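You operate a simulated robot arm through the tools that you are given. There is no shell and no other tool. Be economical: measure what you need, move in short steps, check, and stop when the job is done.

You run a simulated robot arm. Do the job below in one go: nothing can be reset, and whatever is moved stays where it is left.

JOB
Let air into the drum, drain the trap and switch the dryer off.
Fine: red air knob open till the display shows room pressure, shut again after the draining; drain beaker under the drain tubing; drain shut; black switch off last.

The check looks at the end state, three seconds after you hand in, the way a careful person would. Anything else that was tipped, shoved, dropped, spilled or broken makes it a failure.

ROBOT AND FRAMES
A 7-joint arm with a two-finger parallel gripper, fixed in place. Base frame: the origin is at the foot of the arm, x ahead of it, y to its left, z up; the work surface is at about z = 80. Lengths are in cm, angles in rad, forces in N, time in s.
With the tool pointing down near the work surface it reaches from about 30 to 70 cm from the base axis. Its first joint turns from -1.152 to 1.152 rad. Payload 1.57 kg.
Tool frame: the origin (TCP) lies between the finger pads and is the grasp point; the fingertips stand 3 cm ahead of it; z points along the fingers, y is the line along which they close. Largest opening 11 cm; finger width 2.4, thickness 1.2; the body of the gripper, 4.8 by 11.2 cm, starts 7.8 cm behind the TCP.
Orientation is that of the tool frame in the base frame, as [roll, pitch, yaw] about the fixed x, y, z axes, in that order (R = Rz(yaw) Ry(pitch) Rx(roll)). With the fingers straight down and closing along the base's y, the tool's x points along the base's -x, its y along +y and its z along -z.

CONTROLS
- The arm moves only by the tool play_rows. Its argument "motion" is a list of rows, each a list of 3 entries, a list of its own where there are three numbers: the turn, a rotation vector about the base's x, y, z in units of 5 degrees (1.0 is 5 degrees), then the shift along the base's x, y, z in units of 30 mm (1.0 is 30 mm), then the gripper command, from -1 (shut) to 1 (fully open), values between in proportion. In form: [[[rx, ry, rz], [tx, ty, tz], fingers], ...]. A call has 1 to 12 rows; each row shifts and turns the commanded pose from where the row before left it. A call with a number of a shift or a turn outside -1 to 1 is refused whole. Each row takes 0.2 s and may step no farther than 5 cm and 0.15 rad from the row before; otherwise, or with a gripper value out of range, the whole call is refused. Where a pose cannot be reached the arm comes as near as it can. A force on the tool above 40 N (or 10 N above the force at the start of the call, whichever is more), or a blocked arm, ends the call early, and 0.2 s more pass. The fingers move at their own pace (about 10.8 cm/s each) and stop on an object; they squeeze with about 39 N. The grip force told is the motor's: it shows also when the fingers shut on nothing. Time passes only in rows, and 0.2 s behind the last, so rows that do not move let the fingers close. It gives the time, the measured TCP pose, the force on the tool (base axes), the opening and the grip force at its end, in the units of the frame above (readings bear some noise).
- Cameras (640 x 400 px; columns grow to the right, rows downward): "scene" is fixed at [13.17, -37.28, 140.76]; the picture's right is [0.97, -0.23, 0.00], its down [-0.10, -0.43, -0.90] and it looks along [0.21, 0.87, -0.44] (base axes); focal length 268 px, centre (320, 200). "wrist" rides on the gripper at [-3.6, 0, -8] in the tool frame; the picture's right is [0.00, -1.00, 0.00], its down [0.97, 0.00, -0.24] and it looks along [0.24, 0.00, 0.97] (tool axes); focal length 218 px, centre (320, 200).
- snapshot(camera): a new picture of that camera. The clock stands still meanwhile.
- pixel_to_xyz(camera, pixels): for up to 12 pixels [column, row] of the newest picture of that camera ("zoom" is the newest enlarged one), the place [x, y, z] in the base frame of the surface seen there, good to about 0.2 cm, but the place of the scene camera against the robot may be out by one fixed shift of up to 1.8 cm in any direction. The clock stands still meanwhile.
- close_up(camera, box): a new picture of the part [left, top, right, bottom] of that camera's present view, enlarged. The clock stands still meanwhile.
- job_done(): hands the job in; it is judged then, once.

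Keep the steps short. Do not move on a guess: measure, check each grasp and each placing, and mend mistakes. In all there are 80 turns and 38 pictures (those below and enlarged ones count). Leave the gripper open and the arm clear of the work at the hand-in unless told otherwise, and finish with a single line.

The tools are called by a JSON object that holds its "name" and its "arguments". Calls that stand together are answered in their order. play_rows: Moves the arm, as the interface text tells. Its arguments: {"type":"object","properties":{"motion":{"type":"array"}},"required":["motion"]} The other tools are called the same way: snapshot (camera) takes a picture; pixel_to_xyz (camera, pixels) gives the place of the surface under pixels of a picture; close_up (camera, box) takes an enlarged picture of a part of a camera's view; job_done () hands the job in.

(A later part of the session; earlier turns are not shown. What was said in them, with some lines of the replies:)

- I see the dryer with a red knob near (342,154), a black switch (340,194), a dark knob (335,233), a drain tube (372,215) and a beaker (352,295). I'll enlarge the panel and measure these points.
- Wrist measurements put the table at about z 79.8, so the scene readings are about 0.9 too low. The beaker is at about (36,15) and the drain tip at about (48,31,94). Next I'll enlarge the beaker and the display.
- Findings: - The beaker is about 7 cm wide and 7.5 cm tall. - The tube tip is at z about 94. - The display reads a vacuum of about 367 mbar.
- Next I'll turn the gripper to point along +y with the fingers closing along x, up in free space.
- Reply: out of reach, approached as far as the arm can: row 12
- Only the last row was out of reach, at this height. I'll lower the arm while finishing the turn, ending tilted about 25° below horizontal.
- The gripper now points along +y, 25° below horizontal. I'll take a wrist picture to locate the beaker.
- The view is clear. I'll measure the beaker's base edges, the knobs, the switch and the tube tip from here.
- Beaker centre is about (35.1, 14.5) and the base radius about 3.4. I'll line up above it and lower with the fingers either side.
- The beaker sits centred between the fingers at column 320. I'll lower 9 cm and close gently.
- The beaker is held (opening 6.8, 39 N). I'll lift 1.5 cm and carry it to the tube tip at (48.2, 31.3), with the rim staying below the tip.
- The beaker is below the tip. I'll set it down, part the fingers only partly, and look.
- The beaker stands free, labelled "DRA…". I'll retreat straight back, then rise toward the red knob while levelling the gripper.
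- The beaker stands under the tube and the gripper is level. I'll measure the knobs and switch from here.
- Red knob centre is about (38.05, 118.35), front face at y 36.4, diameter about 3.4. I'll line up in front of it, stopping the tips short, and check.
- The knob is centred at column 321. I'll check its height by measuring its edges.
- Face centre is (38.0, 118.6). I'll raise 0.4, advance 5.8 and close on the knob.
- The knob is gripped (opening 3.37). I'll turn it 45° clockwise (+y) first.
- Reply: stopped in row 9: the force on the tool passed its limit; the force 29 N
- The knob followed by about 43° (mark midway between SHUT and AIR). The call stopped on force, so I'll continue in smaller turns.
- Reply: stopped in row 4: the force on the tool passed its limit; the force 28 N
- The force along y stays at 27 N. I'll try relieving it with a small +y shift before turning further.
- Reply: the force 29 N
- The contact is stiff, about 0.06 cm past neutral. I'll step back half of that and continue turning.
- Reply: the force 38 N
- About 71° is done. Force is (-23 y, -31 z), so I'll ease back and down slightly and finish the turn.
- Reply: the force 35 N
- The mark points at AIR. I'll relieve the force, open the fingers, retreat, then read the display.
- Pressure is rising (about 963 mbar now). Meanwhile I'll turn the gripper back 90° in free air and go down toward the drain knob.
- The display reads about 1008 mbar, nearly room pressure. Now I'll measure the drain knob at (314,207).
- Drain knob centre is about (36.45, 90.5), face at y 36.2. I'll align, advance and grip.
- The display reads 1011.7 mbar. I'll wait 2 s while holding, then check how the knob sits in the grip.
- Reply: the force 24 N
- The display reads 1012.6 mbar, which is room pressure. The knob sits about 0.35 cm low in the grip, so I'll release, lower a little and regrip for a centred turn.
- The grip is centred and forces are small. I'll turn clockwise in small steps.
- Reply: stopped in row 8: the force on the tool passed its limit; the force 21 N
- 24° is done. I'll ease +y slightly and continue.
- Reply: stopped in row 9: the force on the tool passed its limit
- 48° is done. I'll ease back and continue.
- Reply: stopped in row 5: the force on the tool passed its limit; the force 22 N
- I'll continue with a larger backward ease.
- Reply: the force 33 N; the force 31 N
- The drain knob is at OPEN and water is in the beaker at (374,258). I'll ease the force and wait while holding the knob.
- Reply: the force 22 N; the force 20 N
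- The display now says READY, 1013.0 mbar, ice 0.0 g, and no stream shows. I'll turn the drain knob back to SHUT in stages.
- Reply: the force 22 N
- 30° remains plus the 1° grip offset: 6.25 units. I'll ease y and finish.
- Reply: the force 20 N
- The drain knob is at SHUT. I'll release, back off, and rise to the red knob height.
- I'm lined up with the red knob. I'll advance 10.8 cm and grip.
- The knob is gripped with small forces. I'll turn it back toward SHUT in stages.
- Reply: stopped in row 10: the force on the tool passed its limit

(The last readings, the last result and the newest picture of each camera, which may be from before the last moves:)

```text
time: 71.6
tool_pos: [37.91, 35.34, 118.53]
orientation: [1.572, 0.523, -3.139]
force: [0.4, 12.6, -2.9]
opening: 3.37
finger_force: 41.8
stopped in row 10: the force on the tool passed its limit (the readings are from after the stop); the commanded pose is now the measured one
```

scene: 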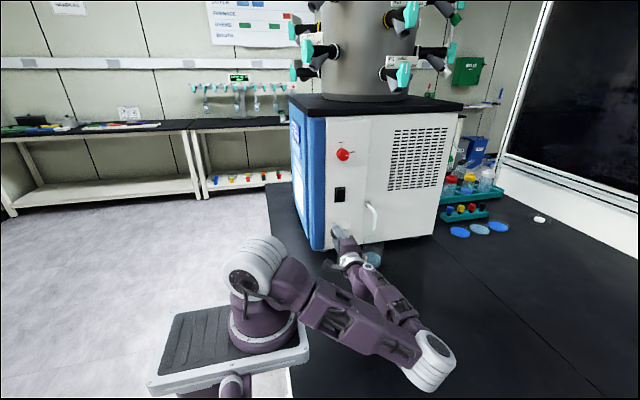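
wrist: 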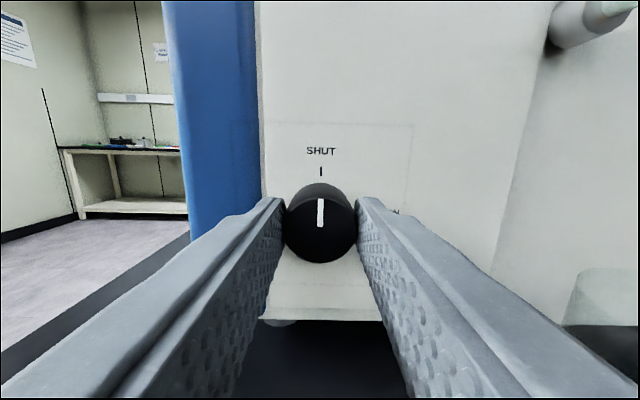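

{"name": "play_rows", "arguments": {"motion": [[[0, -0.6, 0], [0, 0.01, 0], -0.6], [[0, -0.6, 0], [0, 0, 0], -0.6], [[0, -0.6, 0], [0, 0, 0], -0.6], [[0, -0.6, 0], [0, 0, 0], -0.6], [[0, -0.6, 0], [0, 0, 0], -0.6], [[0, -0.6, 0], [0, 0, 0], -0.6], [[0, -0.6, 0], [0, 0, 0], -0.6], [[0, -0.6, 0], [0, 0, 0], -0.6], [[0, -0.6, 0], [0, 0, 0], -0.6], [[0, -0.6, 0], [0, 0, 0], -0.6]]}}

```text
time: 73.8
tool_pos: [38.07, 35.43, 118.5]
orientation: [1.573, 1.047, -3.138]
force: [-13.8, -4.3, 3.3]
opening: 3.36
finger_force: 41.6
```

60° back. 6 units remain.

{"name": "play_rows", "arguments": {"motion": [[[0, -0.6, 0], [-0.01, 0, 0], -0.6], [[0, -0.6, 0], [0, 0, 0], -0.6], [[0, -0.6, 0], [0, 0, 0], -0.6], [[0, -0.6, 0], [0, 0, 0], -0.6], [[0, -0.6, 0], [0, 0, 0], -0.6], [[0, -0.6, 0], [0, 0, 0], -0.6], [[0, -0.6, 0], [0, 0, 0], -0.6], [[0, -0.6, 0], [0, 0, 0], -0.6], [[0, -0.6, 0], [0, 0, 0], -0.6], [[0, -0.6, 0], [0, 0, 0], -0.6]]}}

{"name": "snapshot", "arguments": {"camera": "wrist"}}

```text
time: 76.0
tool_pos: [37.94, 35.3, 118.48]
orientation: [2.559, 1.571, -2.155]
force: [10.2, 10.2, -1.0]
opening: 3.36
finger_force: 41.5
```

```text
6 pictures are left
```

wrist: 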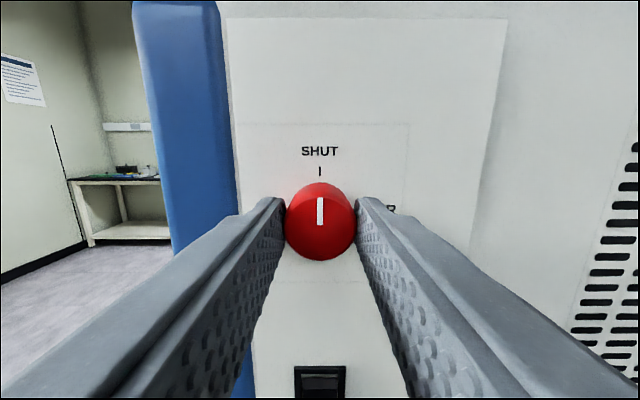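

The red knob is at SHUT. I'll release, retreat, close the fingers and move in front of the switch, then look at which half stands out.

{"name": "play_rows", "arguments": {"motion": [[[0, 0, 0], [0, 0, 0], -0.3], [[0, 0, 0], [0, 0, 0], 0.1], [[0, 0, 0], [0, 0, 0], 0.1], [[0, 0, 0], [0, -0.7, 0], 0.1], [[0, 0, 0], [0, -1, 0], 0.1], [[0, 0, 0], [0, -1, 0], 0.1], [[0, 0, 0], [0, 0, -1], -0.5], [[0, 0, 0], [0, 0, -1], -1], [[0, 0, 0], [0, 0, -1], -1], [[0, 0, 0], [0, 0, -1], -1], [[0, 0, 0], [0, 0, -0.2], -1], [[0, 0, 0], [0, 0, 0], -1]]}}

{"name": "close_up", "arguments": {"camera": "wrist", "box": [260, 130, 380, 230]}}

```text
time: 78.6
tool_pos: [37.84, 27.26, 105.92]
orientation: [2.578, 1.568, -2.136]
force: [-0.2, -0.5, -0.2]
opening: 0.0
finger_force: 21.3
```

```text
4.00 times, centred on (320, 180) of wrist
```

zoom: 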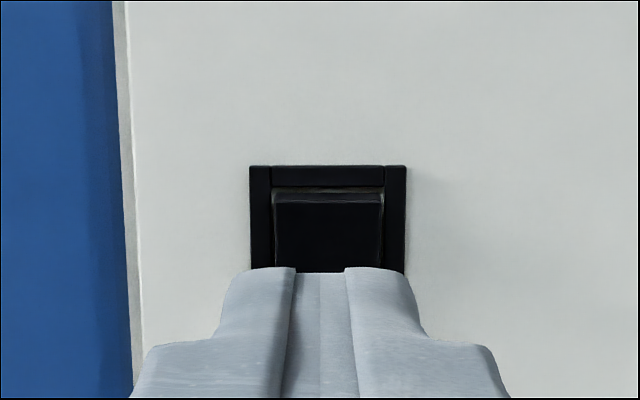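

I see the rocker's upper part. I'll measure its depth profile.

{"name": "pixel_to_xyz", "arguments": {"camera": "zoom", "pixels": [[328, 175], [328, 196], [328, 204], [328, 210], [328, 230], [328, 250], [328, 262], [260, 200], [395, 200], [276, 230], [380, 230]]}}

```text
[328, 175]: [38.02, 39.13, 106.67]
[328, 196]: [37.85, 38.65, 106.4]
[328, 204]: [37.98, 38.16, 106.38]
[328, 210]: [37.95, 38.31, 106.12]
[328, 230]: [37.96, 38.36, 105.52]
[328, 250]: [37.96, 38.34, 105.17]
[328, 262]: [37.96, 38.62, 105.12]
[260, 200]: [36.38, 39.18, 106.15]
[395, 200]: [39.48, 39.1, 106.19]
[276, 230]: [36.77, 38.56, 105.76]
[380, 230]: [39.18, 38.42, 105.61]
```

The upper half stands out (y 38.2 at the top against 38.7+ below), so ON means bottom in, and pressing the top switches off. I'll advance closed tips to the upper half and press gently.

{"name": "play_rows", "arguments": {"motion": [[[0, 0, 0], [0.04, 0.8, 0], -1], [[0, 0, 0], [0, 0.8, 0], -1], [[0, 0, 0], [0, 0.6, 0], -1], [[0, 0, 0], [0, 0.35, 0], -1], [[0, 0, 0], [0, 0.08, 0], -1], [[0, 0, 0], [0, 0.06, 0], -1], [[0, 0, 0], [0, 0.06, 0], -1], [[0, 0, 0], [0, 0.05, 0], -1]]}}

```text
time: 80.4
tool_pos: [38.08, 35.62, 105.84]
orientation: [-2.834, 1.571, -1.267]
force: [-0.6, -15.2, 3.9]
opening: 0.0
finger_force: 21.5
```

Contact shows 15 N. I'll press slightly more, then back away and look.

{"name": "play_rows", "arguments": {"motion": [[[0, 0, 0], [0, 0.04, 0], -1], [[0, 0, 0], [0, 0.04, 0], -1], [[0, 0, 0], [0, 0, 0], -1]]}}

{"name": "play_rows", "arguments": {"motion": [[[0, 0, 0], [0, -0.5, 0], -1], [[0, 0, 0], [0, -1, 0], -1], [[0, 0, 0], [0, -1, 0], -1], [[0, 0, 0], [0, -1, 0], -1], [[0, 0, 0], [0, -1, 0.5], -1], [[0, 0, 0], [0, 0, 1], 0], [[0, 0, 0], [0, 0, 0], 1], [[0, 0, 0], [0, 0, 0], 1], [[0, 0, 0], [0, 0, 0], 1]]}}

{"name": "snapshot", "arguments": {"camera": "wrist"}}

{"name": "close_up", "arguments": {"camera": "scene", "box": [288, 115, 304, 145]}}

{"name": "pixel_to_xyz", "arguments": {"camera": "wrist", "pixels": [[320, 10], [320, 12]]}}

```text
time: 81.0
tool_pos: [38.13, 35.65, 105.89]
orientation: [2.665, 1.568, -2.05]
force: [-4.1, -25.2, 6.3]
opening: 0.0
finger_force: 21.0
stopped in row 2: the force on the tool passed its limit (the readings are from after the stop); the commanded pose is now the measured one
```

```text
time: 83.0
tool_pos: [38.26, 22.14, 110.68]
orientation: [2.807, 1.568, -1.908]
force: [0.4, 0.1, 0.1]
opening: 11.0
finger_force: 0.0
```

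```text
4 pictures are left
```

wrist: 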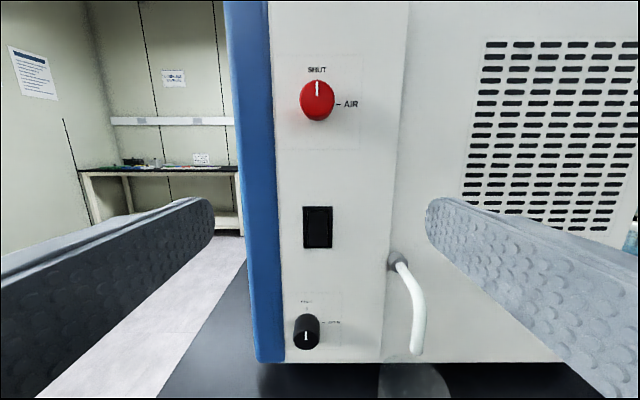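

```text
13.33 times, centred on (296, 130) of scene
```

zoom: 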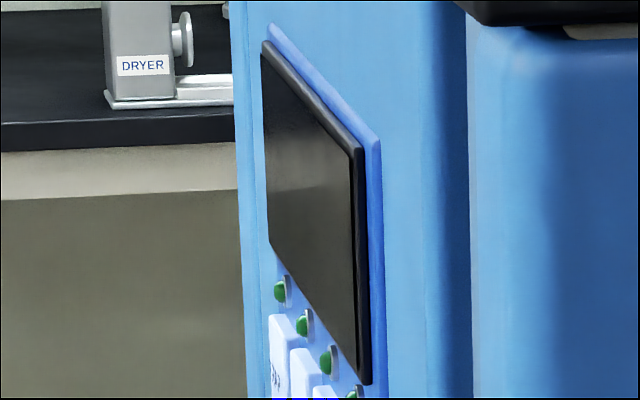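

```text
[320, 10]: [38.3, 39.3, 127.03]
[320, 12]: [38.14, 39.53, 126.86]
```

The display is dark, so the dryer is off, and both knobs are at SHUT. I'll back the arm further away and take one last look.

{"name": "play_rows", "arguments": {"motion": [[[0, 0, 0], [0, -1, 0.3], 1], [[0, 0, 0], [0, -1, 0.3], 1], [[0, 0, 0], [0, -1, 0.3], 1], [[0, 0, 0], [0, 0, 0], 1]]}}

{"name": "snapshot", "arguments": {"camera": "scene"}}

{"name": "snapshot", "arguments": {"camera": "wrist"}}

```text
time: 84.0
tool_pos: [38.21, 13.08, 113.58]
orientation: [2.764, 1.566, -1.95]
force: [0.6, -0.2, 0.4]
opening: 11.01
finger_force: 0.1
```

```text
2 pictures are left
```

scene: 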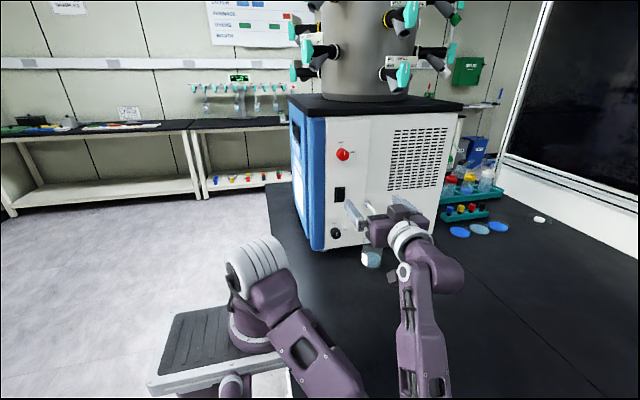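

```text
1 pictures are left
```

wrist: 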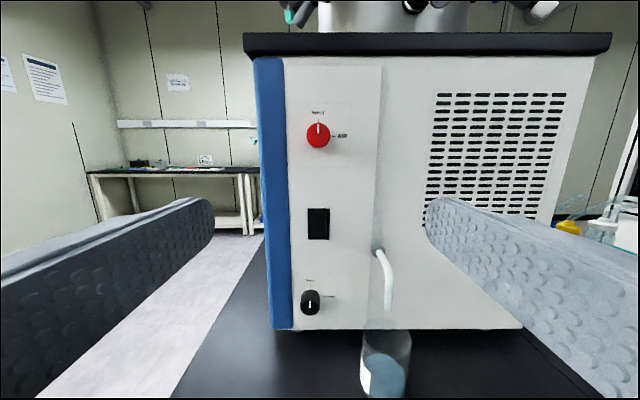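

The beaker stands upright with the drained water in it. Both knobs are shut, the switch is off, the gripper is open and the arm is clear. I'm handing in.

{"name": "job_done", "arguments": {}}

```text
The job is handed in.
```

The drum is at room pressure (1013.0 mbar), the trap is drained into the beaker, the drain and red air knob are shut, and the dryer was switched off last.
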